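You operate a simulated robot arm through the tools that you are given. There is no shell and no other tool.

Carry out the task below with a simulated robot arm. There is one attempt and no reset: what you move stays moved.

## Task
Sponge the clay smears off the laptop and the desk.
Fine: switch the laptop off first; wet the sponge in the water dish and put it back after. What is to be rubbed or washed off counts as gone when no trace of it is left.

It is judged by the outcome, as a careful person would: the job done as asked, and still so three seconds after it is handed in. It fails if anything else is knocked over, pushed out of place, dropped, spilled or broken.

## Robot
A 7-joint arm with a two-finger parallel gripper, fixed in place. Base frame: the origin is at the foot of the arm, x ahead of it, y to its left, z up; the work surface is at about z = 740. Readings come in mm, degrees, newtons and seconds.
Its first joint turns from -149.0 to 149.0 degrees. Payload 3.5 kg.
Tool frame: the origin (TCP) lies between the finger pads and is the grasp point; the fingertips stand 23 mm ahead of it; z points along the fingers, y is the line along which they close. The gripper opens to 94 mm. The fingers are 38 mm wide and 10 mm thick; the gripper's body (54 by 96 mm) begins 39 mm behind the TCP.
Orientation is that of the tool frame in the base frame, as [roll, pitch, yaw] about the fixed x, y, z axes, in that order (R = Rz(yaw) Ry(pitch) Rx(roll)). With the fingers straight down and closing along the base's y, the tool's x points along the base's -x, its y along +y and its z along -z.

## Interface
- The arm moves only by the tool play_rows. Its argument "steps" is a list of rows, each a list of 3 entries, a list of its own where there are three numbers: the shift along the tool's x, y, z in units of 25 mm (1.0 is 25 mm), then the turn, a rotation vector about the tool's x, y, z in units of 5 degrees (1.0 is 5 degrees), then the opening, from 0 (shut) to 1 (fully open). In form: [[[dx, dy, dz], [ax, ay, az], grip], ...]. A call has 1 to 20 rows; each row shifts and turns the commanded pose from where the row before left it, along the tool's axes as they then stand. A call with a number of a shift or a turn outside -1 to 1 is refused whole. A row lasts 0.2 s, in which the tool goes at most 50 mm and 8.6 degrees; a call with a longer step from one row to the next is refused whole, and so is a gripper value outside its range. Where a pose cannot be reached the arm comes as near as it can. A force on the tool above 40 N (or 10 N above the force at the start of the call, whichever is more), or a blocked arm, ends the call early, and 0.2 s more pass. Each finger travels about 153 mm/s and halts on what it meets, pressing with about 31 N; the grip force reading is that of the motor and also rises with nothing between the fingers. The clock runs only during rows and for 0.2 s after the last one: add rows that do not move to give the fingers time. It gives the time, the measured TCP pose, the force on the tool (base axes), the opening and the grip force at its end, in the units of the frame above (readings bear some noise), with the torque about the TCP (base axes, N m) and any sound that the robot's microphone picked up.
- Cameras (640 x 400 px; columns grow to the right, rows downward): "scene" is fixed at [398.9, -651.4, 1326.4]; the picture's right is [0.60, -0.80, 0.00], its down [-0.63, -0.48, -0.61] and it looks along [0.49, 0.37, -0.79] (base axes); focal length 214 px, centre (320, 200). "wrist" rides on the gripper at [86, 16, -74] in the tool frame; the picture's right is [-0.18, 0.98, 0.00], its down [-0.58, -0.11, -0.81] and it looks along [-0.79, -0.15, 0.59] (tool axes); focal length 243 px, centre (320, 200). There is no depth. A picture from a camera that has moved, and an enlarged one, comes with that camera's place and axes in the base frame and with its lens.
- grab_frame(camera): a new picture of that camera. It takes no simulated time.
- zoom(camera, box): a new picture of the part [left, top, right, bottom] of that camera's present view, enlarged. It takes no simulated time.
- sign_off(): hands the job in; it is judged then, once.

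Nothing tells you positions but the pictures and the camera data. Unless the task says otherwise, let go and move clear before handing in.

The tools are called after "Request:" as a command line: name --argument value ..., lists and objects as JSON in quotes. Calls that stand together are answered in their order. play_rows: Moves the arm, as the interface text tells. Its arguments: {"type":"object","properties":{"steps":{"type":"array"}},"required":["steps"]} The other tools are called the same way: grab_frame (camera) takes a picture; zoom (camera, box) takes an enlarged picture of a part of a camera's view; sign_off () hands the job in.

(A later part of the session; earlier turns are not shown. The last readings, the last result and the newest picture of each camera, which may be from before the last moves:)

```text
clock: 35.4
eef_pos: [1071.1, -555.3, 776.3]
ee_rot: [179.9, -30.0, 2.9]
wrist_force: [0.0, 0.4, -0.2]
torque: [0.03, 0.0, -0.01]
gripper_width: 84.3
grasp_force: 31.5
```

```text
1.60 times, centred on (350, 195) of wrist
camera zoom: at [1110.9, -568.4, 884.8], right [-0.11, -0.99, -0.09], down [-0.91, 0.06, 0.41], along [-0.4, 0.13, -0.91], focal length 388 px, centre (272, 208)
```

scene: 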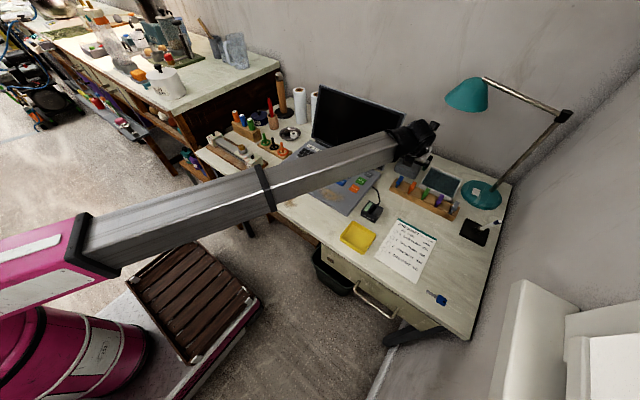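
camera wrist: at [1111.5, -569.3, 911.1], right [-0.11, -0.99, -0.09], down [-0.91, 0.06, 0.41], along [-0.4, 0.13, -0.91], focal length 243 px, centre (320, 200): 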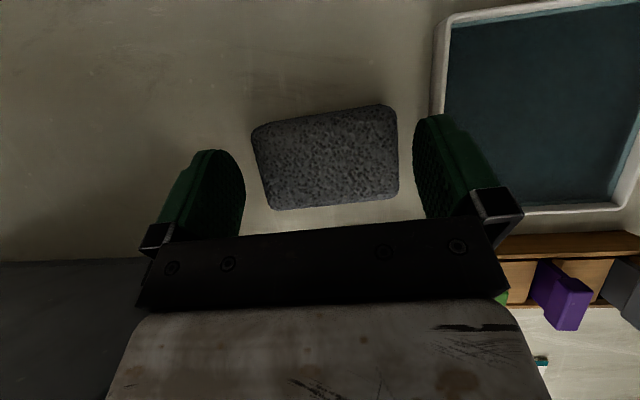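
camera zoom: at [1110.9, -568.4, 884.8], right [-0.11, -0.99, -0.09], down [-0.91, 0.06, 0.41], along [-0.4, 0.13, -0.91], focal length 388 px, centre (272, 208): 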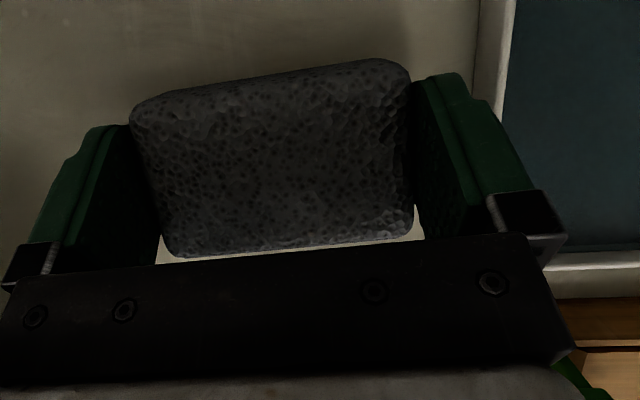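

Request:
play_rows --steps '[[[0.24, 0, -0.416], [0, 0, 0], 0.5], [[0.24, 0, -0.416], [0, 0, 0], 0.5], [[0.24, 0, -0.416], [0, 0, 0], 0.5], [[0.24, 0, -0.416], [0, 0, 0], 0.5], [[0, 0, 0], [0, 0, 0], 0.5]]'

Request:
zoom --camera "wrist" --box '[150, 70, 550, 320]'

Request:
zoom --camera "scene" --box '[380, 70, 540, 170]'

Request:
zoom --camera "scene" --box '[380, 120, 508, 200]'

```text
clock: 36.6
eef_pos: [1070.4, -552.2, 826.4]
ee_rot: [179.8, -30.0, 2.9]
wrist_force: [0.2, -0.2, -1.6]
torque: [0.0, -0.01, 0.0]
gripper_width: 84.4
grasp_force: 31.0
```

```text
1.60 times, centred on (350, 195) of wrist
camera zoom: at [1111.0, -566.6, 933.5], right [-0.11, -0.99, -0.09], down [-0.91, 0.06, 0.41], along [-0.4, 0.13, -0.91], focal length 388 px, centre (272, 208)
```

zoom: 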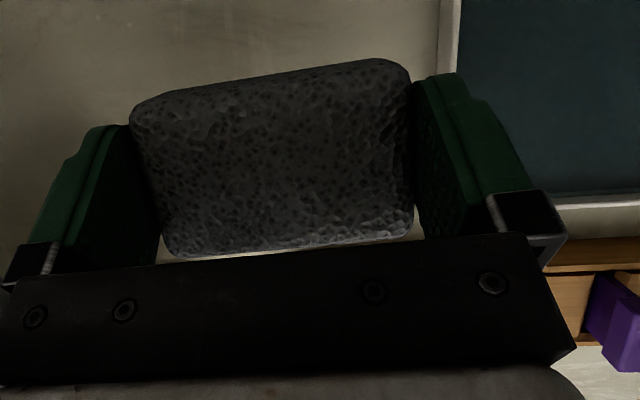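

```text
4.00 times, centred on (460, 120) of scene
camera zoom: at [398.9, -651.4, 1326.4], right [0.6, -0.8, 0.0], down [-0.63, -0.48, -0.61], along [0.49, 0.37, -0.79], focal length 858 px, centre (-240, 520)
```

zoom: 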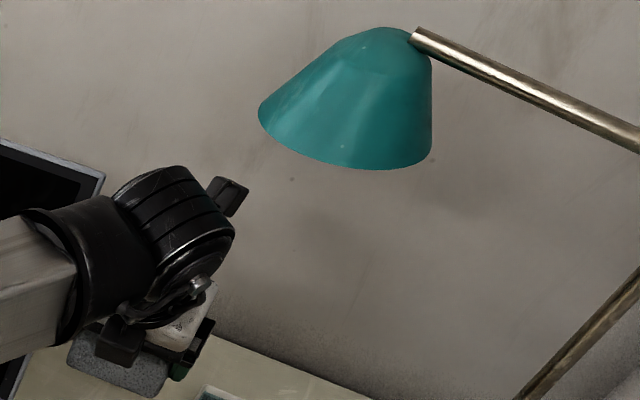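

```text
5.00 times, centred on (444, 160) of scene
camera zoom: at [398.9, -651.4, 1326.4], right [0.6, -0.8, 0.0], down [-0.63, -0.48, -0.61], along [0.49, 0.37, -0.79], focal length 1072 px, centre (-300, 400)
```

zoom: 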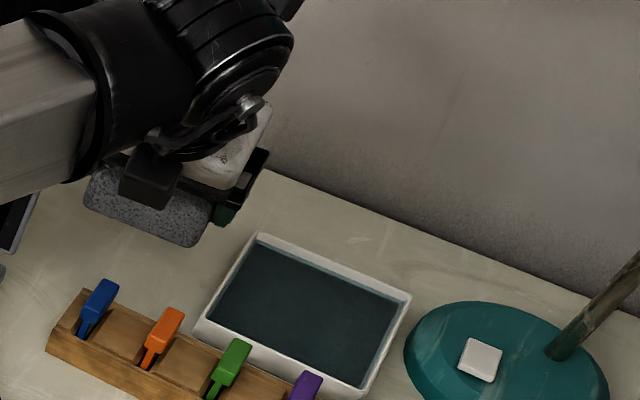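

The sponge is held firmly and the lamp shade is clear of the path. Now moving sideways over the water dish at the same height.

Request:
play_rows --steps '[[[-0.073, 0.803, -0.042], [0, 0, 0], 0.5], [[-0.073, 0.803, -0.042], [0, 0, 0], 0.5], [[-0.073, 0.803, -0.042], [0, 0, 0], 0.5], [[-0.073, 0.803, -0.042], [0, 0, 0], 0.5], [[-0.073, 0.803, -0.042], [0, 0, 0], 0.5], [[-0.073, 0.803, -0.042], [0, 0, 0], 0.5], [[0, 0, 0], [0, 0, 0], 0.5]]'

Request:
grab_frame --camera "wrist"

Request:
zoom --camera "scene" --box '[380, 100, 540, 200]'

Request:
zoom --camera "wrist" --box '[150, 50, 550, 300]'

```text
clock: 38.2
eef_pos: [1066.9, -674.1, 826.1]
ee_rot: [180.0, -29.9, 3.0]
wrist_force: [-1.3, -0.2, -0.8]
torque: [-0.02, -0.02, 0.01]
gripper_width: 84.4
grasp_force: 31.2
```

```text
taken
camera wrist: at [1106.3, -687.6, 933.7], right [-0.11, -0.99, -0.09], down [-0.91, 0.06, 0.41], along [-0.4, 0.13, -0.91], focal length 243 px, centre (320, 200)
```

wrist: 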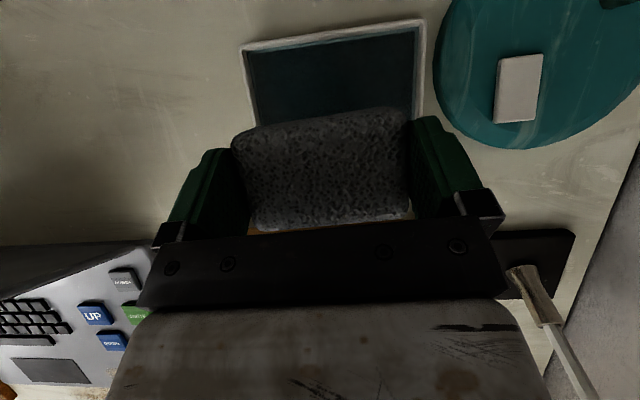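

```text
4.00 times, centred on (460, 150) of scene
camera zoom: at [398.9, -651.4, 1326.4], right [0.6, -0.8, 0.0], down [-0.63, -0.48, -0.61], along [0.49, 0.37, -0.79], focal length 858 px, centre (-240, 400)
```

zoom: 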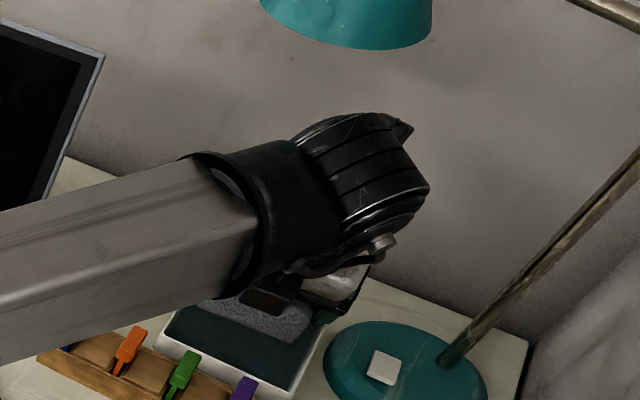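

```text
1.60 times, centred on (350, 175) of wrist
camera zoom: at [1106.3, -687.6, 933.7], right [-0.11, -0.99, -0.09], down [-0.91, 0.06, 0.41], along [-0.4, 0.13, -0.91], focal length 388 px, centre (272, 240)
```

zoom: 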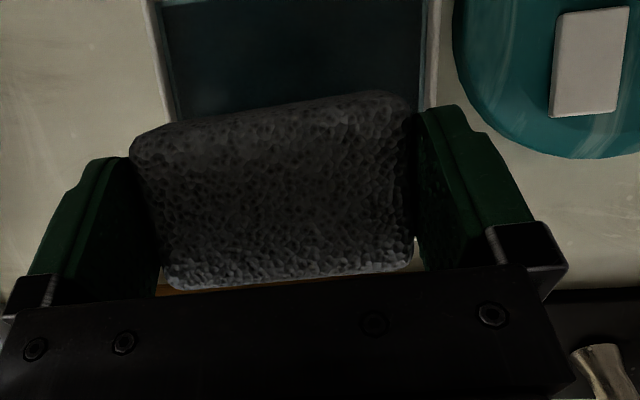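

The dish spans about y -627…-733, x 1026…1137; the sponge needs ~4 mm more to the right. Lowering so the sponge bottom dips while the fingertips stay just above the rim.

Request:
play_rows --steps '[[[-0.12, 0.036, 0.208], [0, 0, 0], 0.5], [[-0.12, 0.036, 0.208], [0, 0, 0], 0.5], [[-0.12, 0.036, 0.208], [0, 0, 0], 0.5], [[-0.12, 0.036, 0.208], [0, 0, 0], 0.5], [[-0.12, 0.036, 0.208], [0, 0, 0], 0.5], [[0, 0, 0], [0, 0, 0], 0.5]]'

Request:
grab_frame --camera "wrist"

Request:
zoom --camera "scene" --box '[400, 140, 480, 190]'

```text
clock: 39.6
eef_pos: [1064.6, -679.1, 795.5]
ee_rot: [180.0, -29.9, 3.0]
wrist_force: [0.5, 0.4, -1.6]
torque: [0.0, 0.02, 0.01]
gripper_width: 84.1
grasp_force: 30.8
```

```text
taken
camera wrist: at [1104.2, -692.5, 903.1], right [-0.11, -0.99, -0.09], down [-0.91, 0.06, 0.41], along [-0.4, 0.13, -0.91], focal length 243 px, centre (320, 200)
```

wrist: 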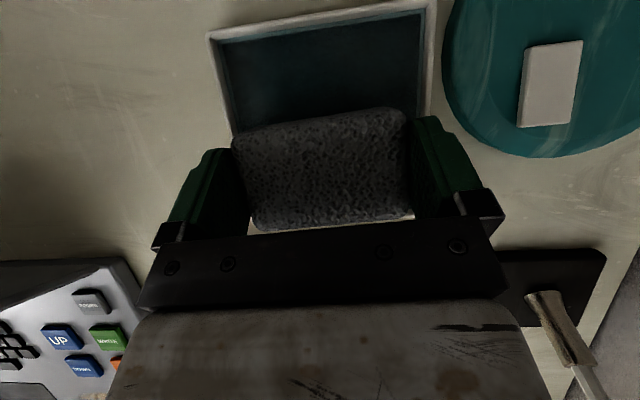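

```text
8.00 times, centred on (440, 165) of scene
camera zoom: at [398.9, -651.4, 1326.4], right [0.6, -0.8, 0.0], down [-0.63, -0.48, -0.61], along [0.49, 0.37, -0.79], focal length 1716 px, centre (-640, 480)
```

zoom: 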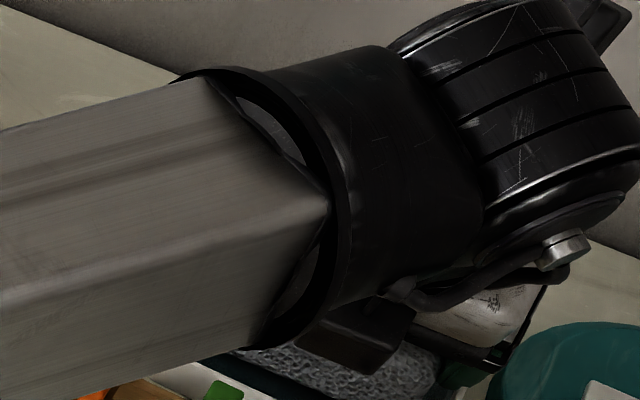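

Request:
zoom --camera "wrist" --box '[180, 0, 480, 187]'

```text
2.13 times, centred on (330, 94) of wrist
camera zoom: at [1104.2, -692.5, 903.1], right [-0.11, -0.99, -0.09], down [-0.91, 0.06, 0.41], along [-0.4, 0.13, -0.91], focal length 518 px, centre (299, 427)
```

zoom: 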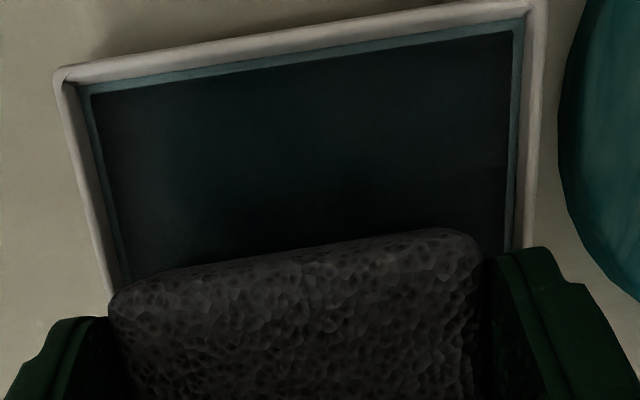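

Request:
play_rows --steps '[[[-0.04, 0.03, 0.069], [0, 0, 0], 0.5], [[-0.04, 0.03, 0.069], [0, 0, 0], 0.5], [[0, 0, 0], [0, 0, 0], 0.5]]'

Request:
zoom --camera "wrist" --box '[180, 0, 480, 187]'

Request:
zoom --camera "scene" --box '[410, 165, 474, 205]'

```text
clock: 40.4
eef_pos: [1065.4, -681.3, 790.5]
ee_rot: [179.9, -29.9, 3.1]
wrist_force: [-0.7, -0.5, -0.5]
torque: [0.02, 0.01, -0.03]
gripper_width: 84.3
grasp_force: 31.1
```

```text
2.13 times, centred on (330, 94) of wrist
camera zoom: at [1105.5, -694.9, 899.1], right [-0.11, -0.99, -0.09], down [-0.91, 0.06, 0.41], along [-0.4, 0.13, -0.91], focal length 518 px, centre (299, 427)
```

zoom: 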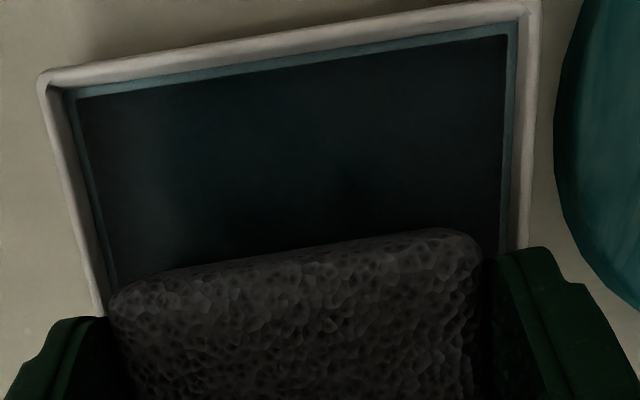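

```text
10.00 times, centred on (442, 185) of scene
camera zoom: at [398.9, -651.4, 1326.4], right [0.6, -0.8, 0.0], down [-0.63, -0.48, -0.61], along [0.49, 0.37, -0.79], focal length 2145 px, centre (-900, 350)
```

zoom: 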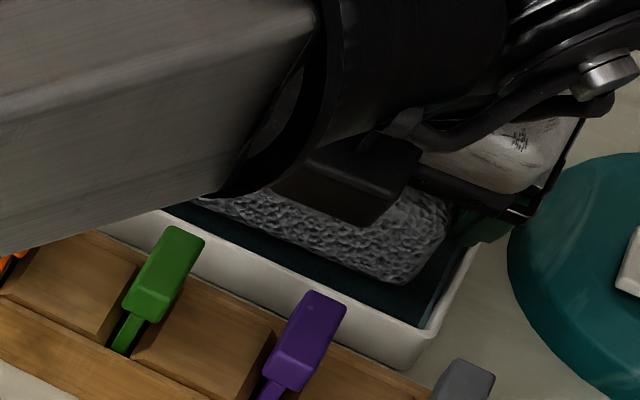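

The rim looks lower than I assumed (~760). Descending a few mm more to make sure the sponge bottom is in the water, watching the force.

Request:
play_rows --steps '[[[-0.04, 0, 0.069], [0, 0, 0], 0.5], [[-0.04, 0, 0.069], [0, 0, 0], 0.5], [[0, 0, 0], [0, 0, 0], 0.5], [[0, 0, 0], [0, 0, 0], 0.5]]'

Request:
zoom --camera "wrist" --box '[180, 0, 480, 187]'

Request:
zoom --camera "scene" --box '[410, 165, 474, 205]'

```text
clock: 41.4
eef_pos: [1064.8, -680.6, 789.4]
ee_rot: [179.9, -30.1, 3.0]
wrist_force: [1.7, -0.7, 7.6]
torque: [0.12, 0.07, -0.04]
gripper_width: 84.4
grasp_force: 31.4
```

```text
2.13 times, centred on (330, 94) of wrist
camera zoom: at [1104.9, -694.7, 895.6], right [-0.11, -0.99, -0.09], down [-0.91, 0.06, 0.41], along [-0.4, 0.13, -0.91], focal length 518 px, centre (299, 427)
```

zoom: 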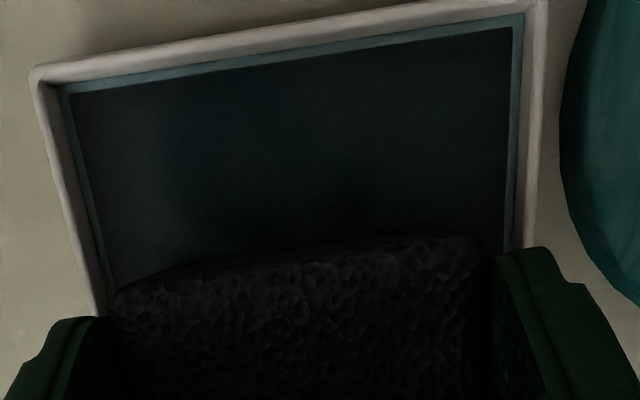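

```text
10.00 times, centred on (442, 185) of scene
camera zoom: at [398.9, -651.4, 1326.4], right [0.6, -0.8, 0.0], down [-0.63, -0.48, -0.61], along [0.49, 0.37, -0.79], focal length 2145 px, centre (-900, 350)
```

zoom: 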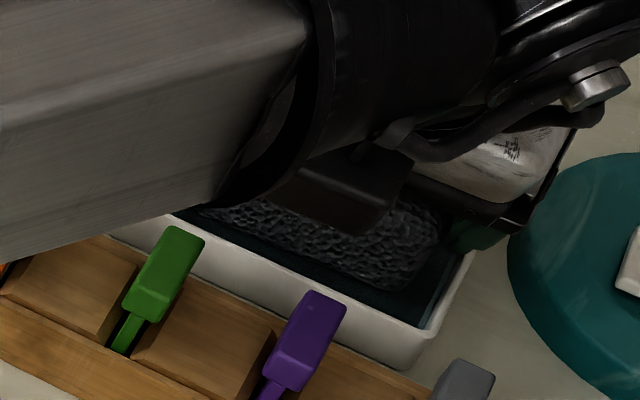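

The sponge has turned dark – it's wet. Lifting it straight up.

Request:
play_rows --steps '[[[0.08, 0, -0.139], [0, 0, 0], 0.5], [[0.16, 0, -0.277], [0, 0, 0], 0.5], [[0.16, 0, -0.277], [0, 0, 0], 0.5], [[0.16, 0, -0.277], [0, 0, 0], 0.5], [[0.16, 0, -0.277], [0, 0, 0], 0.5], [[0, 0, 0], [0, 0, 0], 0.5]]'

Request:
grab_frame --camera "wrist"

Request:
zoom --camera "scene" --box '[380, 120, 508, 200]'

```text
clock: 42.8
eef_pos: [1064.7, -679.7, 825.1]
ee_rot: [179.9, -30.0, 3.0]
wrist_force: [1.4, 0.8, -0.7]
torque: [-0.02, 0.06, 0.01]
gripper_width: 84.3
grasp_force: 31.0
```

```text
taken
camera wrist: at [1104.8, -694.0, 931.6], right [-0.11, -0.99, -0.09], down [-0.91, 0.06, 0.41], along [-0.4, 0.13, -0.91], focal length 243 px, centre (320, 200)
```

wrist: 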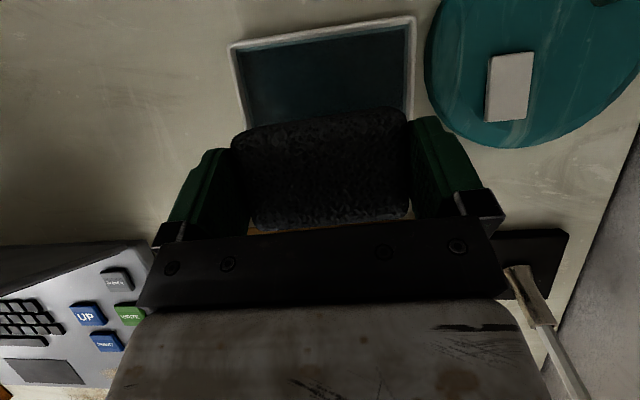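

```text
5.00 times, centred on (444, 160) of scene
camera zoom: at [398.9, -651.4, 1326.4], right [0.6, -0.8, 0.0], down [-0.63, -0.48, -0.61], along [0.49, 0.37, -0.79], focal length 1072 px, centre (-300, 400)
```

zoom: 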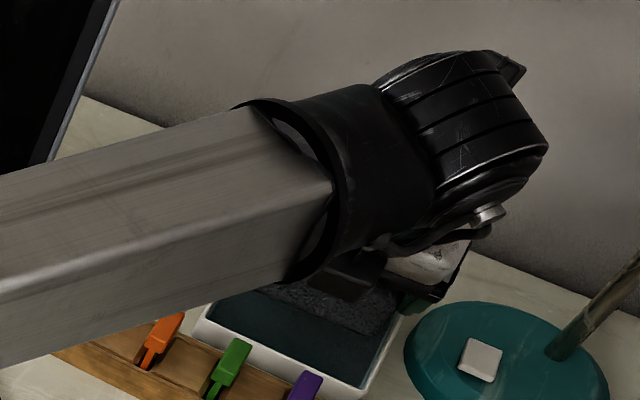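

Lifted cleanly, dish still in place. I carry the sponge up and back over the rack toward the laptop's palm rest.

Request:
play_rows --steps '[[[-0.194, -0.504, -0.574], [0, 0, 0], 0.5], [[-0.194, -0.504, -0.574], [0, 0, 0], 0.5], [[-0.194, -0.504, -0.574], [0, 0, 0], 0.5], [[-0.194, -0.504, -0.574], [0, 0, 0], 0.5], [[-0.194, -0.504, -0.574], [0, 0, 0], 0.5], [[-0.591, -0.787, -0.399], [0, 0, 0], 0.5], [[-0.591, -0.787, -0.399], [0, 0, 0], 0.5], [[-0.591, -0.787, -0.399], [0, 0, 0], 0.5], [[-0.591, -0.787, -0.399], [0, 0, 0], 0.5], [[-0.591, -0.787, -0.399], [0, 0, 0], 0.5], [[-0.591, -0.787, -0.399], [0, 0, 0], 0.5], [[-0.591, -0.787, -0.399], [0, 0, 0], 0.5], [[-0.591, -0.787, -0.399], [0, 0, 0], 0.5], [[0, 0, 0], [0, 0, 0], 0.5]]'

Request:
grab_frame --camera "wrist"

Request:
grab_frame --camera "scene"

Request:
zoom --camera "scene" --box '[370, 140, 530, 240]'

```text
clock: 45.8
eef_pos: [853.2, -473.6, 883.7]
ee_rot: [179.9, -30.0, 2.9]
wrist_force: [0.0, -0.4, 0.0]
torque: [0.0, -0.01, 0.03]
gripper_width: 84.3
grasp_force: 31.3
```

```text
taken
camera wrist: at [893.4, -486.3, 991.7], right [-0.11, -0.99, -0.09], down [-0.91, 0.06, 0.41], along [-0.4, 0.13, -0.91], focal length 243 px, centre (320, 200)
```

wrist: 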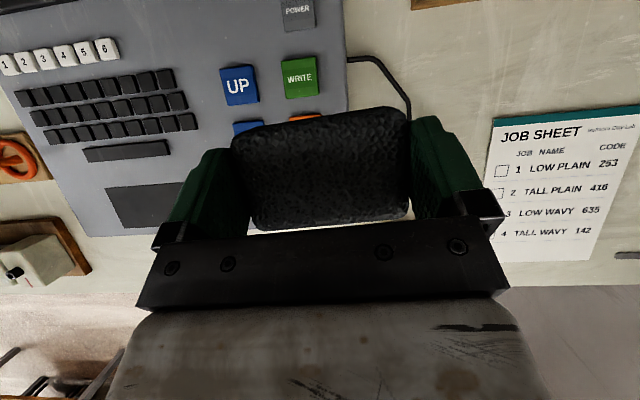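

```text
taken
```

scene: 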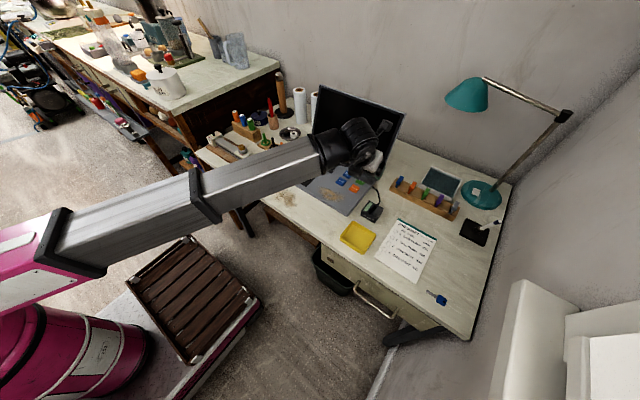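

```text
4.00 times, centred on (450, 190) of scene
camera zoom: at [398.9, -651.4, 1326.4], right [0.6, -0.8, 0.0], down [-0.63, -0.48, -0.61], along [0.49, 0.37, -0.79], focal length 858 px, centre (-200, 240)
```

zoom: 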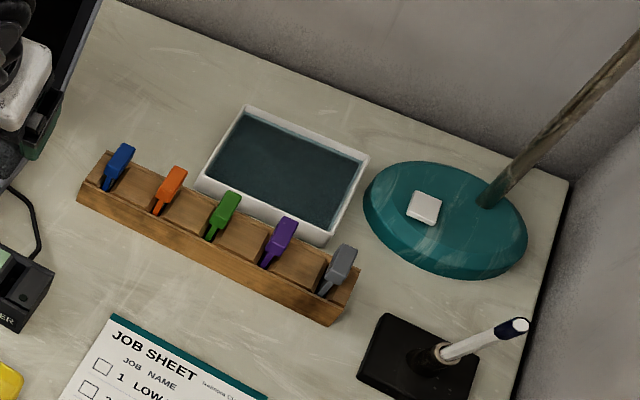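

All fixtures are undisturbed. Moving above the laptop smear at about (794,-397).

Request:
play_rows --steps '[[[-0.569, -0.641, 0.041], [0, 0, 0], 0.5], [[-0.569, -0.641, 0.041], [0, 0, 0], 0.5], [[-0.569, -0.641, 0.041], [0, 0, 0], 0.5], [[-0.569, -0.641, 0.041], [0, 0, 0], 0.5], [[-0.569, -0.641, 0.041], [0, 0, 0], 0.5], [[0, 0, 0], [0, 0, 0], 0.5]]'

Request:
grab_frame --camera "wrist"

Request:
zoom --camera "scene" --box '[265, 150, 393, 230]'

```text
clock: 47.2
eef_pos: [791.2, -393.2, 842.7]
ee_rot: [180.0, -30.0, 3.0]
wrist_force: [-0.2, 0.8, -0.6]
torque: [-0.02, 0.02, 0.0]
gripper_width: 84.2
grasp_force: 31.4
```

```text
taken
camera wrist: at [831.7, -407.3, 950.6], right [-0.11, -0.99, -0.09], down [-0.91, 0.06, 0.41], along [-0.4, 0.13, -0.91], focal length 243 px, centre (320, 200)
```

wrist: 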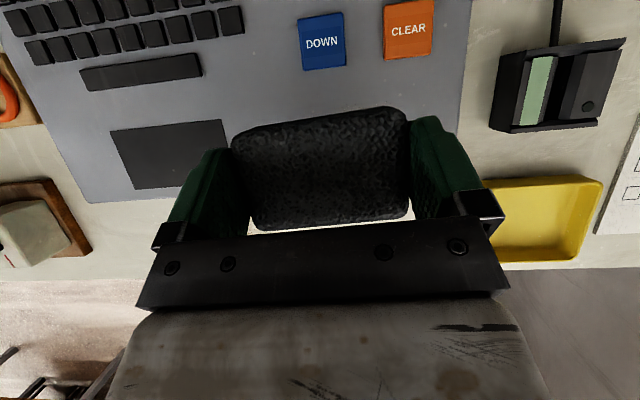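

```text
5.00 times, centred on (329, 190) of scene
camera zoom: at [398.9, -651.4, 1326.4], right [0.6, -0.8, 0.0], down [-0.63, -0.48, -0.61], along [0.49, 0.37, -0.79], focal length 1072 px, centre (275, 250)
```

zoom: 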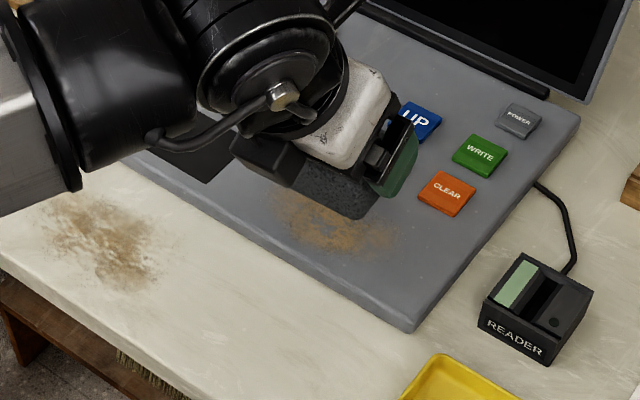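

Request:
play_rows --steps '[[[-0.16, 0, 0.277], [0, 0, 0], 0.5], [[-0.16, 0, 0.277], [0, 0, 0], 0.5], [[-0.16, 0, 0.277], [0, 0, 0], 0.5], [[-0.16, 0, 0.277], [0, 0, 0], 0.5], [[-0.12, 0, 0.208], [0, 0, 0], 0.5], [[0, 0, 0], [0, 0, 0], 0.5]]'

Request:
zoom --camera "scene" --box '[265, 150, 393, 230]'

```text
clock: 48.6
eef_pos: [791.8, -392.7, 805.8]
ee_rot: [179.9, -29.9, 3.0]
wrist_force: [-0.2, -0.3, -0.3]
torque: [0.01, 0.01, 0.01]
gripper_width: 84.2
grasp_force: 31.0
```

```text
5.00 times, centred on (329, 190) of scene
camera zoom: at [398.9, -651.4, 1326.4], right [0.6, -0.8, 0.0], down [-0.63, -0.48, -0.61], along [0.49, 0.37, -0.79], focal length 1072 px, centre (275, 250)
```

zoom: 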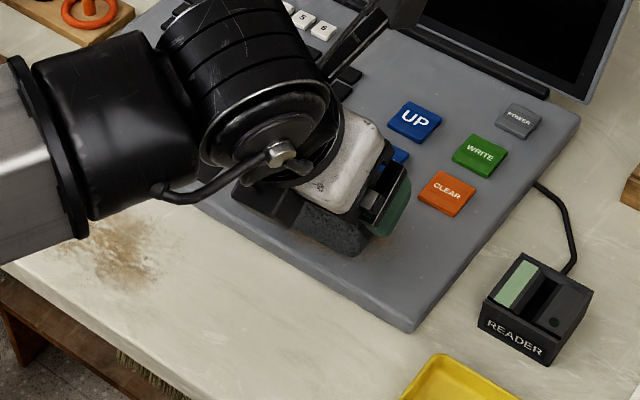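

Request:
play_rows --steps '[[[-0.04, 0, 0.069], [0, 0, 0], 0.5], [[-0.04, 0, 0.069], [0, 0, 0], 0.5], [[-0.04, 0, 0.069], [0, 0, 0], 0.5], [[0, 0, 0], [0, 0, 0], 0.5]]'

```text
clock: 49.6
eef_pos: [793.1, -392.2, 799.9]
ee_rot: [179.9, -29.9, 2.9]
wrist_force: [-0.3, 0.0, 0.3]
torque: [0.0, 0.03, 0.0]
gripper_width: 84.5
grasp_force: 30.8
```

Request:
play_rows --steps '[[[-0.04, 0, 0.069], [0, 0, 0], 0.5], [[-0.04, 0, 0.069], [0, 0, 0], 0.5], [[0, 0, 0], [0, 0, 0], 0.5]]'

```text
clock: 50.4
eef_pos: [790.8, -393.2, 796.2]
ee_rot: [179.9, -29.9, 3.0]
wrist_force: [0.2, -1.0, 4.7]
torque: [0.16, 0.05, 0.01]
gripper_width: 84.2
grasp_force: 31.2
```

Light contact (≈5 N) with the laptop surface. Now gentle strokes along the smear.

Request:
play_rows --steps '[[[-0.014, 0.32, -0.008], [0, 0, 0], 0.5], [[-0.014, 0.32, -0.008], [0, 0, 0], 0.5], [[-0.014, 0.32, -0.008], [0, 0, 0], 0.5], [[0.014, -0.32, 0.008], [0, 0, 0], 0.5], [[0.014, -0.32, 0.008], [0, 0, 0], 0.5], [[0.014, -0.32, 0.008], [0, 0, 0], 0.5], [[0.014, -0.32, 0.008], [0, 0, 0], 0.5], [[0.014, -0.32, 0.008], [0, 0, 0], 0.5], [[0.014, -0.32, 0.008], [0, 0, 0], 0.5], [[-0.014, 0.32, -0.008], [0, 0, 0], 0.5], [[-0.014, 0.32, -0.008], [0, 0, 0], 0.5], [[-0.014, 0.32, -0.008], [0, 0, 0], 0.5], [[0, 0, 0], [0, 0, 0], 0.5]]'

Request:
zoom --camera "scene" --box '[265, 150, 393, 230]'

Request:
grab_frame --camera "wrist"

```text
clock: 53.2
eef_pos: [792.5, -394.6, 796.5]
ee_rot: [179.9, -30.0, 3.0]
wrist_force: [0.6, 1.6, 3.0]
torque: [0.1, 0.0, -0.01]
gripper_width: 84.1
grasp_force: 31.1
```

```text
5.00 times, centred on (329, 190) of scene
camera zoom: at [398.9, -651.4, 1326.4], right [0.6, -0.8, 0.0], down [-0.63, -0.48, -0.61], along [0.49, 0.37, -0.79], focal length 1072 px, centre (275, 250)
```

zoom: 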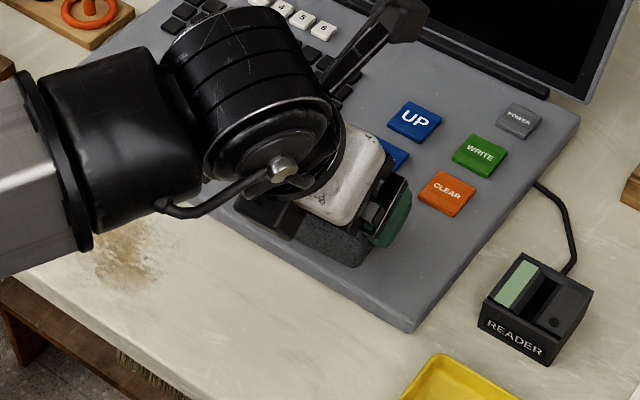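

```text
taken
camera wrist: at [831.3, -408.5, 902.5], right [-0.11, -0.99, -0.09], down [-0.91, 0.06, 0.41], along [-0.4, 0.13, -0.91], focal length 243 px, centre (320, 200)
```

wrist: 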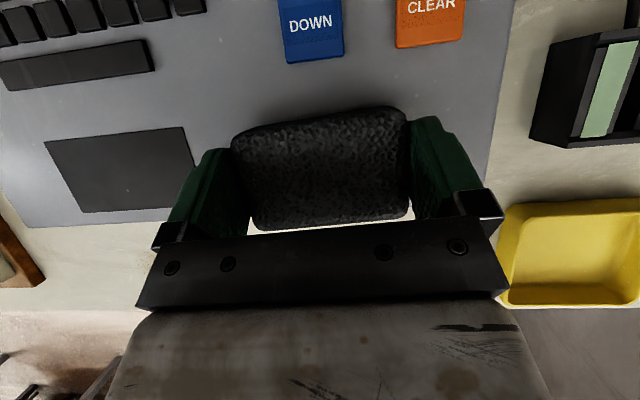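

I continue with strokes slightly forward and back, to cover the margins, with a bit more pressure.

Request:
play_rows --steps '[[[-0.02, 0, 0.035], [0, 0, 0], 0.5], [[0.173, 0.01, 0.1], [0, 0, 0], 0.5], [[0.173, 0.01, 0.1], [0, 0, 0], 0.5], [[0.173, 0.01, 0.1], [0, 0, 0], 0.5], [[-0.014, 0.32, -0.008], [0, 0, 0], 0.5], [[-0.014, 0.32, -0.008], [0, 0, 0], 0.5], [[-0.014, 0.32, -0.008], [0, 0, 0], 0.5], [[0.014, -0.32, 0.008], [0, 0, 0], 0.5], [[0.014, -0.32, 0.008], [0, 0, 0], 0.5], [[0.014, -0.32, 0.008], [0, 0, 0], 0.5], [[0.014, -0.32, 0.008], [0, 0, 0], 0.5], [[0.014, -0.32, 0.008], [0, 0, 0], 0.5], [[0.014, -0.32, 0.008], [0, 0, 0], 0.5], [[-0.173, -0.01, -0.1], [0, 0, 0], 0.5], [[-0.173, -0.01, -0.1], [0, 0, 0], 0.5], [[-0.173, -0.01, -0.1], [0, 0, 0], 0.5], [[-0.173, -0.01, -0.1], [0, 0, 0], 0.5], [[-0.173, -0.01, -0.1], [0, 0, 0], 0.5]]'

Request:
play_rows --steps '[[[-0.014, 0.32, -0.008], [0, 0, 0], 0.5], [[-0.014, 0.32, -0.008], [0, 0, 0], 0.5], [[-0.014, 0.32, -0.008], [0, 0, 0], 0.5], [[-0.014, 0.32, -0.008], [0, 0, 0], 0.5], [[-0.014, 0.32, -0.008], [0, 0, 0], 0.5], [[-0.014, 0.32, -0.008], [0, 0, 0], 0.5], [[0.173, 0.01, 0.1], [0, 0, 0], 0.5], [[0.173, 0.01, 0.1], [0, 0, 0], 0.5], [[0.014, -0.32, 0.008], [0, 0, 0], 0.5], [[0.014, -0.32, 0.008], [0, 0, 0], 0.5], [[0.014, -0.32, 0.008], [0, 0, 0], 0.5], [[0.014, -0.32, 0.008], [0, 0, 0], 0.5], [[0.014, -0.32, 0.008], [0, 0, 0], 0.5], [[0.014, -0.32, 0.008], [0, 0, 0], 0.5], [[0, 0, 0], [0, 0, 0], 0.5]]'

Request:
zoom --camera "scene" --box '[265, 150, 393, 230]'

```text
clock: 57.0
eef_pos: [781.5, -369.9, 795.3]
ee_rot: [180.0, -30.0, 3.0]
wrist_force: [8.1, 0.4, 13.9]
torque: [0.03, -0.25, -0.01]
gripper_width: 84.5
grasp_force: 30.7
```

```text
clock: 60.2
eef_pos: [790.8, -369.8, 794.0]
ee_rot: [179.9, -30.0, 2.9]
wrist_force: [1.3, -14.7, 31.9]
torque: [-0.68, -0.01, -0.04]
gripper_width: 84.2
grasp_force: 31.2
```

```text
5.00 times, centred on (329, 190) of scene
camera zoom: at [398.9, -651.4, 1326.4], right [0.6, -0.8, 0.0], down [-0.63, -0.48, -0.61], along [0.49, 0.37, -0.79], focal length 1072 px, centre (275, 250)
```

zoom: 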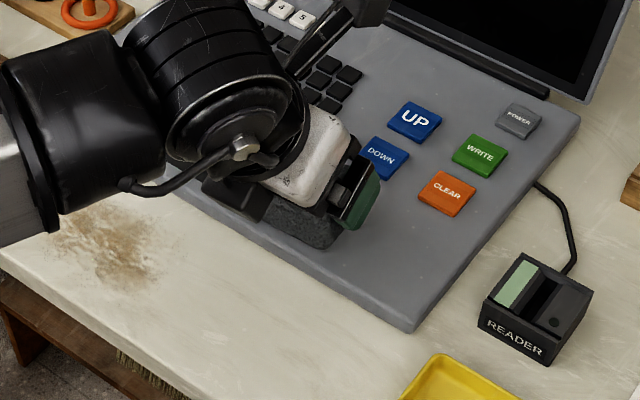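

The visible part is clean and the laptop hasn't moved, but the force crept to 32 N, so I lift off and inspect.

Request:
play_rows --steps '[[[0.08, 0, -0.139], [0, 0, 0], 0.5], [[0.2, 0, -0.346], [0, 0, 0], 0.5], [[0.2, 0, -0.346], [0, 0, 0], 0.5], [[0.2, 0, -0.346], [0, 0, 0], 0.5], [[0.2, 0, -0.346], [0, 0, 0], 0.5], [[0.5, 0, -0.866], [0, 0, 0], 0.5], [[0.5, 0, -0.866], [0, 0, 0], 0.5], [[0, 0, 0], [0, 0, 0], 0.5]]'

Request:
zoom --camera "scene" --box '[265, 150, 393, 230]'

Request:
grab_frame --camera "wrist"

```text
clock: 62.0
eef_pos: [792.5, -370.6, 888.9]
ee_rot: [180.0, -29.9, 3.0]
wrist_force: [-0.5, -0.4, -0.4]
torque: [0.0, 0.02, -0.03]
gripper_width: 84.4
grasp_force: 31.0
```

```text
5.00 times, centred on (329, 190) of scene
camera zoom: at [398.9, -651.4, 1326.4], right [0.6, -0.8, 0.0], down [-0.63, -0.48, -0.61], along [0.49, 0.37, -0.79], focal length 1072 px, centre (275, 250)
```

zoom: 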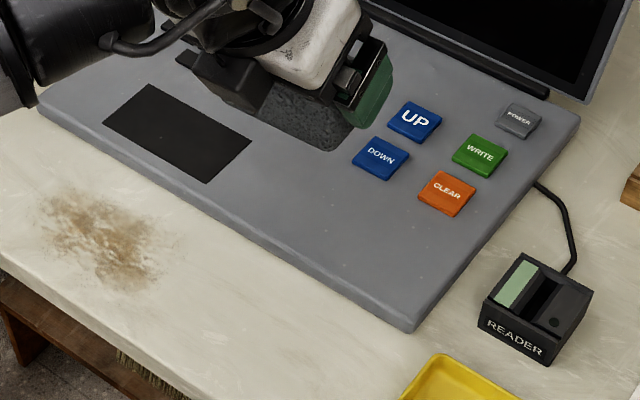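

```text
taken
camera wrist: at [832.0, -383.7, 996.6], right [-0.11, -0.99, -0.09], down [-0.91, 0.06, 0.41], along [-0.4, 0.13, -0.91], focal length 243 px, centre (320, 200)
```

wrist: 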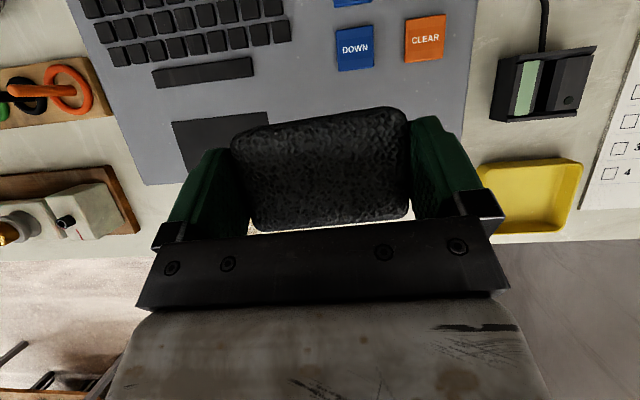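

Request:
zoom --camera "scene" --box '[310, 175, 358, 205]'

Request:
zoom --camera "scene" --box '[265, 180, 329, 220]'

```text
13.33 times, centred on (334, 190) of scene
camera zoom: at [398.9, -651.4, 1326.4], right [0.6, -0.8, 0.0], down [-0.63, -0.48, -0.61], along [0.49, 0.37, -0.79], focal length 2860 px, centre (133, 333)
```

zoom: 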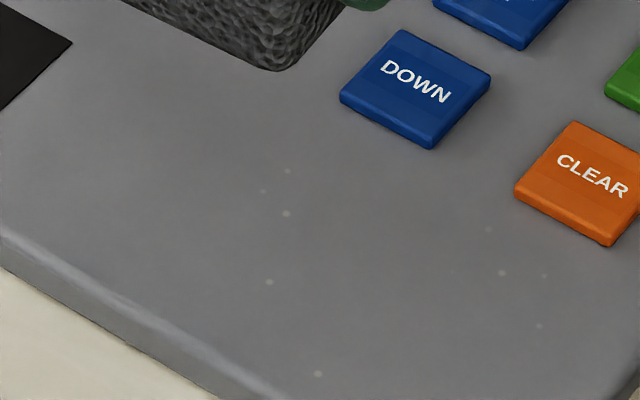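

```text
10.00 times, centred on (297, 200) of scene
camera zoom: at [398.9, -651.4, 1326.4], right [0.6, -0.8, 0.0], down [-0.63, -0.48, -0.61], along [0.49, 0.37, -0.79], focal length 2145 px, centre (550, 200)
```

zoom: 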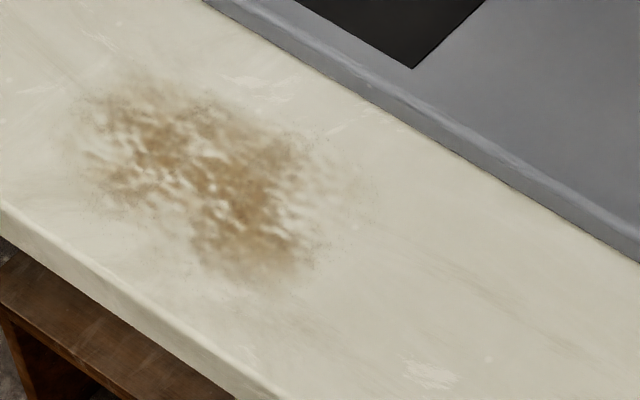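

The laptop is clean with only surface specks. Now moving to the desk smear centred around (705,-270).

Request:
play_rows --steps '[[[-0.683, -0.7, 0.059], [0, 0, 0], 0.5], [[-0.683, -0.7, 0.059], [0, 0, 0], 0.5], [[-0.683, -0.7, 0.059], [0, 0, 0], 0.5], [[-0.683, -0.7, 0.059], [0, 0, 0], 0.5], [[-0.683, -0.7, 0.059], [0, 0, 0], 0.5], [[-0.683, -0.7, 0.059], [0, 0, 0], 0.5], [[0, 0, 0], [0, 0, 0], 0.5]]'

Request:
grab_frame --camera "wrist"

Request:
grab_frame --camera "scene"

```text
clock: 63.6
eef_pos: [703.1, -271.1, 829.7]
ee_rot: [180.0, -29.9, 2.9]
wrist_force: [0.2, 0.4, -0.7]
torque: [0.0, -0.01, -0.04]
gripper_width: 84.2
grasp_force: 31.3
```

```text
taken
camera wrist: at [741.8, -284.2, 936.7], right [-0.11, -0.99, -0.09], down [-0.91, 0.06, 0.41], along [-0.4, 0.13, -0.91], focal length 243 px, centre (320, 200)
```

wrist: 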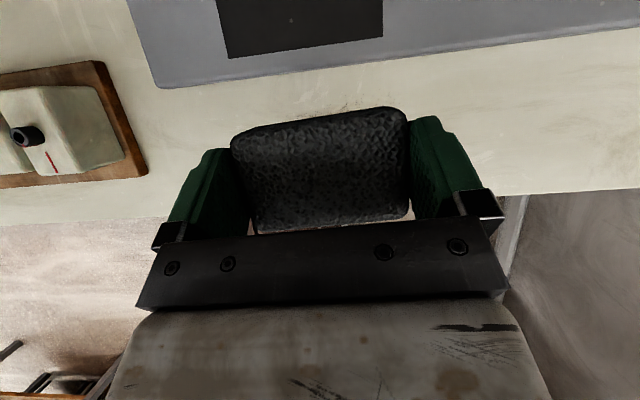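

```text
taken
```

scene: 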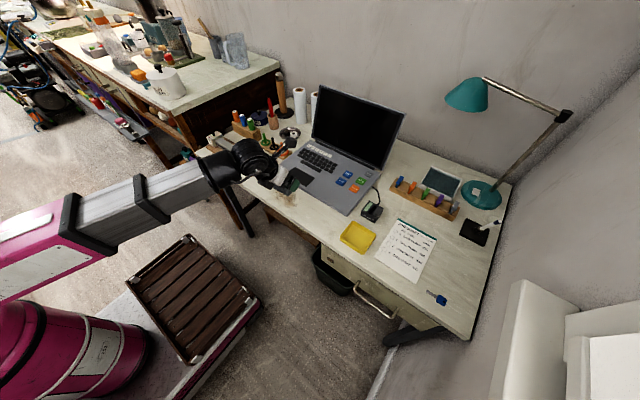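

Request:
play_rows --steps '[[[-0.192, 0, 0.333], [0, 0, 0], 0.5], [[-0.192, 0, 0.333], [0, 0, 0], 0.5], [[-0.192, 0, 0.333], [0, 0, 0], 0.5], [[-0.192, 0, 0.333], [0, 0, 0], 0.5], [[-0.192, 0, 0.333], [0, 0, 0], 0.5], [[-0.03, 0, 0.052], [0, 0, 0], 0.5], [[0, 0, 0], [0, 0, 0], 0.5]]'

Request:
zoom --camera "scene" --box '[245, 155, 341, 215]'

```text
clock: 65.2
eef_pos: [699.9, -270.8, 779.9]
ee_rot: [179.9, -29.9, 3.0]
wrist_force: [0.0, 1.0, 0.0]
torque: [-0.02, 0.0, 0.02]
gripper_width: 84.4
grasp_force: 31.1
```

```text
6.67 times, centred on (293, 185) of scene
camera zoom: at [398.9, -651.4, 1326.4], right [0.6, -0.8, 0.0], down [-0.63, -0.48, -0.61], along [0.49, 0.37, -0.79], focal length 1430 px, centre (500, 300)
```

zoom: 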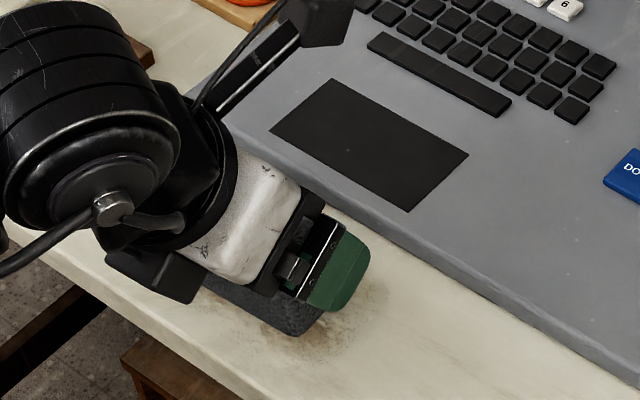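

Request:
play_rows --steps '[[[-0.03, 0, 0.052], [0, 0, 0], 0.5], [[-0.03, 0, 0.052], [0, 0, 0], 0.5], [[0, 0, 0], [0, 0, 0], 0.5]]'

```text
clock: 66.0
eef_pos: [701.2, -269.9, 777.2]
ee_rot: [179.8, -30.1, 3.0]
wrist_force: [-1.3, -0.8, 12.5]
torque: [-0.04, 0.03, 0.0]
gripper_width: 84.0
grasp_force: 31.0
```

Contact at ≈12 N on the desk. Rubbing strokes now.

Request:
play_rows --steps '[[[-0.013, 0.3, -0.0075], [0, 0, 0], 0.5], [[-0.013, 0.3, -0.0075], [0, 0, 0], 0.5], [[-0.013, 0.3, -0.0075], [0, 0, 0], 0.5], [[-0.013, 0.3, -0.0075], [0, 0, 0], 0.5], [[0.013, -0.3, 0.0075], [0, 0, 0], 0.5], [[0.013, -0.3, 0.0075], [0, 0, 0], 0.5], [[0.013, -0.3, 0.0075], [0, 0, 0], 0.5], [[0.013, -0.3, 0.0075], [0, 0, 0], 0.5], [[0.013, -0.3, 0.0075], [0, 0, 0], 0.5], [[0.013, -0.3, 0.0075], [0, 0, 0], 0.5], [[0.013, -0.3, 0.0075], [0, 0, 0], 0.5], [[0.013, -0.3, 0.0075], [0, 0, 0], 0.5], [[0.173, 0.01, 0.1], [0, 0, 0], 0.5], [[0.173, 0.01, 0.1], [0, 0, 0], 0.5], [[-0.013, 0.3, -0.0075], [0, 0, 0], 0.5], [[-0.013, 0.3, -0.0075], [0, 0, 0], 0.5], [[-0.013, 0.3, -0.0075], [0, 0, 0], 0.5], [[-0.013, 0.3, -0.0075], [0, 0, 0], 0.5]]'

```text
clock: 69.8
eef_pos: [710.6, -269.5, 776.7]
ee_rot: [179.9, -29.9, 3.0]
wrist_force: [-0.4, 0.8, -0.2]
torque: [0.01, -0.01, 0.01]
gripper_width: 84.3
grasp_force: 31.2
```

Request:
play_rows --steps '[[[-0.02, 0, 0.035], [0, 0, 0], 0.5], [[-0.02, 0, 0.035], [0, 0, 0], 0.5], [[0, 0, 0], [0, 0, 0], 0.5]]'

Request:
zoom --camera "wrist" --box '[150, 50, 550, 300]'

Request:
zoom --camera "scene" --box '[245, 155, 341, 215]'

```text
clock: 70.8
eef_pos: [710.5, -269.6, 776.8]
ee_rot: [179.9, -30.2, 3.0]
wrist_force: [-4.1, 2.7, 13.7]
torque: [-0.1, 0.34, -0.04]
gripper_width: 84.2
grasp_force: 31.0
stopped in row 3: the force on the tool passed its limit at 41 N (the readings are from after the stop); the commanded pose is now the measured one
```

```text
1.60 times, centred on (350, 175) of wrist
camera zoom: at [750.3, -284.0, 884.0], right [-0.11, -0.99, -0.09], down [-0.91, 0.06, 0.4], along [-0.39, 0.13, -0.91], focal length 388 px, centre (272, 240)
```

zoom: 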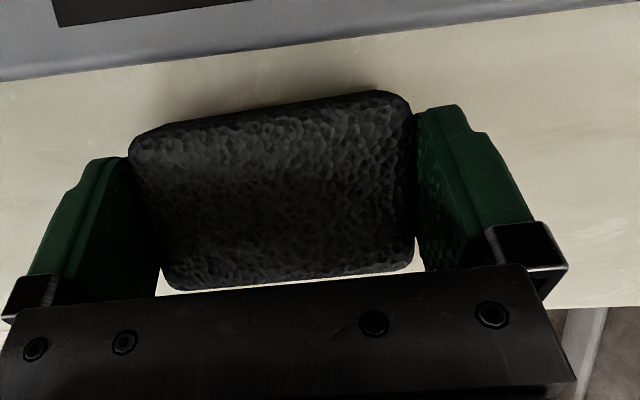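

```text
6.67 times, centred on (293, 185) of scene
camera zoom: at [398.9, -651.4, 1326.4], right [0.6, -0.8, 0.0], down [-0.63, -0.48, -0.61], along [0.49, 0.37, -0.79], focal length 1430 px, centre (500, 300)
```

zoom: 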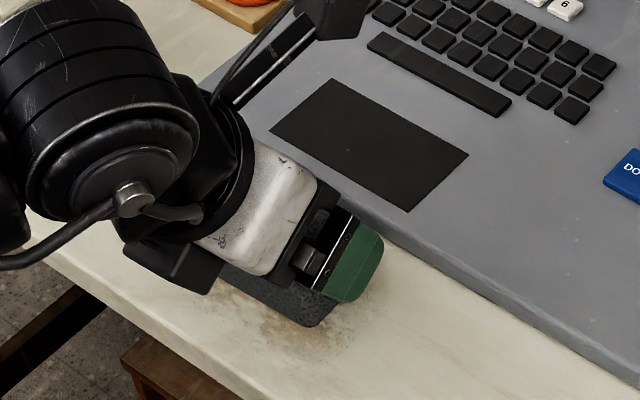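

Contact is stiff, so depth must stay fine. The commanded pose now rests at ~14 N; remaining clay is on the front side, so I stroke toward x≈690.

Request:
play_rows --steps '[[[-0.173, -0.01, -0.1], [0, 0, 0], 0.5], [[-0.173, -0.01, -0.1], [0, 0, 0], 0.5], [[-0.173, -0.01, -0.1], [0, 0, 0], 0.5], [[-0.173, -0.01, -0.1], [0, 0, 0], 0.5], [[-0.013, 0.3, -0.0075], [0, 0, 0], 0.5], [[-0.013, 0.3, -0.0075], [0, 0, 0], 0.5], [[-0.013, 0.3, -0.0075], [0, 0, 0], 0.5], [[-0.013, 0.3, -0.0075], [0, 0, 0], 0.5], [[0, 0, 0], [0, 0, 0], 0.5]]'

```text
clock: 72.8
eef_pos: [692.1, -300.4, 776.1]
ee_rot: [179.9, -30.3, 3.1]
wrist_force: [-1.3, 8.6, 18.5]
torque: [0.27, 0.01, 0.03]
gripper_width: 84.3
grasp_force: 30.7
```

Request:
play_rows --steps '[[[0.013, -0.3, 0.0075], [0, 0, 0], 0.5], [[0.013, -0.3, 0.0075], [0, 0, 0], 0.5], [[0.013, -0.3, 0.0075], [0, 0, 0], 0.5], [[0.013, -0.3, 0.0075], [0, 0, 0], 0.5], [[0.013, -0.3, 0.0075], [0, 0, 0], 0.5], [[0.013, -0.3, 0.0075], [0, 0, 0], 0.5], [[0.013, -0.3, 0.0075], [0, 0, 0], 0.5], [[0.013, -0.3, 0.0075], [0, 0, 0], 0.5], [[0, 0, 0], [0, 0, 0], 0.5]]'

Request:
zoom --camera "scene" --box '[245, 155, 341, 215]'

```text
clock: 74.8
eef_pos: [691.8, -241.1, 776.0]
ee_rot: [179.8, -30.4, 3.0]
wrist_force: [-1.3, -12.8, 31.3]
torque: [-0.26, 0.25, 0.0]
gripper_width: 84.4
grasp_force: 31.2
```

```text
6.67 times, centred on (293, 185) of scene
camera zoom: at [398.9, -651.4, 1326.4], right [0.6, -0.8, 0.0], down [-0.63, -0.48, -0.61], along [0.49, 0.37, -0.79], focal length 1430 px, centre (500, 300)
```

zoom: 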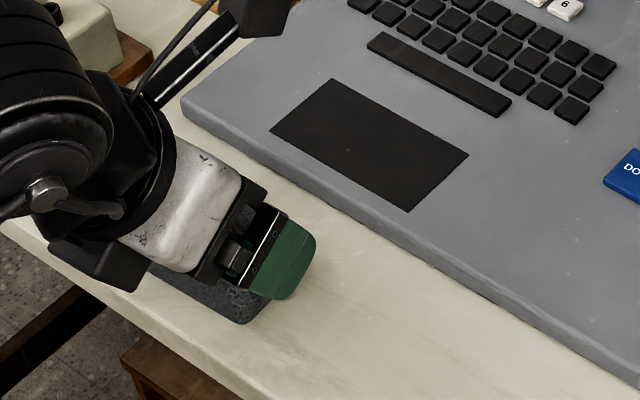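

Request:
play_rows --steps '[[[0.014, 0, -0.024], [0, 0, 0], 0.5], [[-0.173, -0.01, -0.1], [0, 0, 0], 0.5], [[-0.173, -0.01, -0.1], [0, 0, 0], 0.5], [[-0.013, 0.3, -0.0075], [0, 0, 0], 0.5], [[-0.013, 0.3, -0.0075], [0, 0, 0], 0.5], [[-0.013, 0.3, -0.0075], [0, 0, 0], 0.5], [[-0.013, 0.3, -0.0075], [0, 0, 0], 0.5], [[-0.013, 0.3, -0.0075], [0, 0, 0], 0.5], [[0.173, 0.01, 0.1], [0, 0, 0], 0.5], [[0.173, 0.01, 0.1], [0, 0, 0], 0.5], [[0.173, 0.01, 0.1], [0, 0, 0], 0.5], [[0.173, 0.01, 0.1], [0, 0, 0], 0.5], [[0.013, -0.3, 0.0075], [0, 0, 0], 0.5], [[0.013, -0.3, 0.0075], [0, 0, 0], 0.5], [[0.013, -0.3, 0.0075], [0, 0, 0], 0.5], [[0.013, -0.3, 0.0075], [0, 0, 0], 0.5], [[0.013, -0.3, 0.0075], [0, 0, 0], 0.5], [[0, 0, 0], [0, 0, 0], 0.5]]'

Request:
play_rows --steps '[[[0.1, 0, -0.173], [0, 0, 0], 0.5], [[0.2, 0, -0.346], [0, 0, 0], 0.5], [[0.2, 0, -0.346], [0, 0, 0], 0.5], [[0.5, 0, -0.866], [0, 0, 0], 0.5], [[0.5, 0, -0.866], [0, 0, 0], 0.5], [[0.5, 0, -0.866], [0, 0, 0], 0.5], [[0, 0, 0], [0, 0, 0], 0.5]]'

Request:
grab_frame --camera "scene"

Request:
zoom --camera "scene" --box '[245, 170, 341, 230]'

```text
clock: 78.6
eef_pos: [701.6, -239.8, 777.0]
ee_rot: [179.9, -30.2, 3.0]
wrist_force: [-0.8, -2.0, 2.5]
torque: [0.06, 0.01, 0.0]
gripper_width: 84.2
grasp_force: 31.1
```

```text
clock: 80.2
eef_pos: [701.2, -240.0, 875.2]
ee_rot: [179.8, -30.1, 3.0]
wrist_force: [-0.3, 0.7, -1.5]
torque: [-0.01, 0.02, 0.0]
gripper_width: 84.1
grasp_force: 30.7
```

```text
taken
```

scene: 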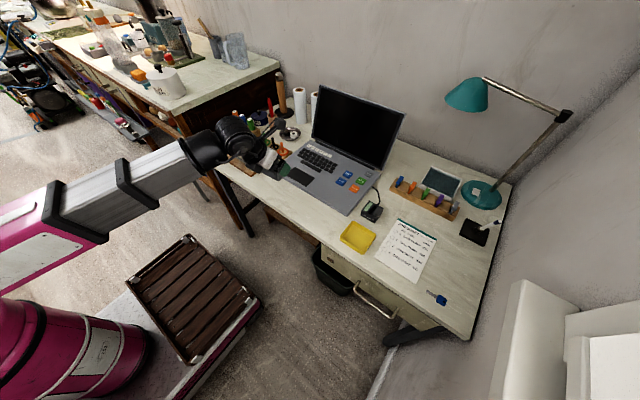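

```text
6.67 times, centred on (293, 200) of scene
camera zoom: at [398.9, -651.4, 1326.4], right [0.6, -0.8, 0.0], down [-0.63, -0.48, -0.61], along [0.49, 0.37, -0.79], focal length 1430 px, centre (500, 200)
```

zoom: 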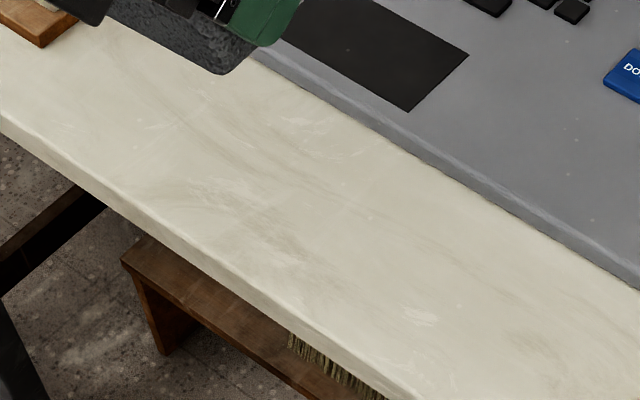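

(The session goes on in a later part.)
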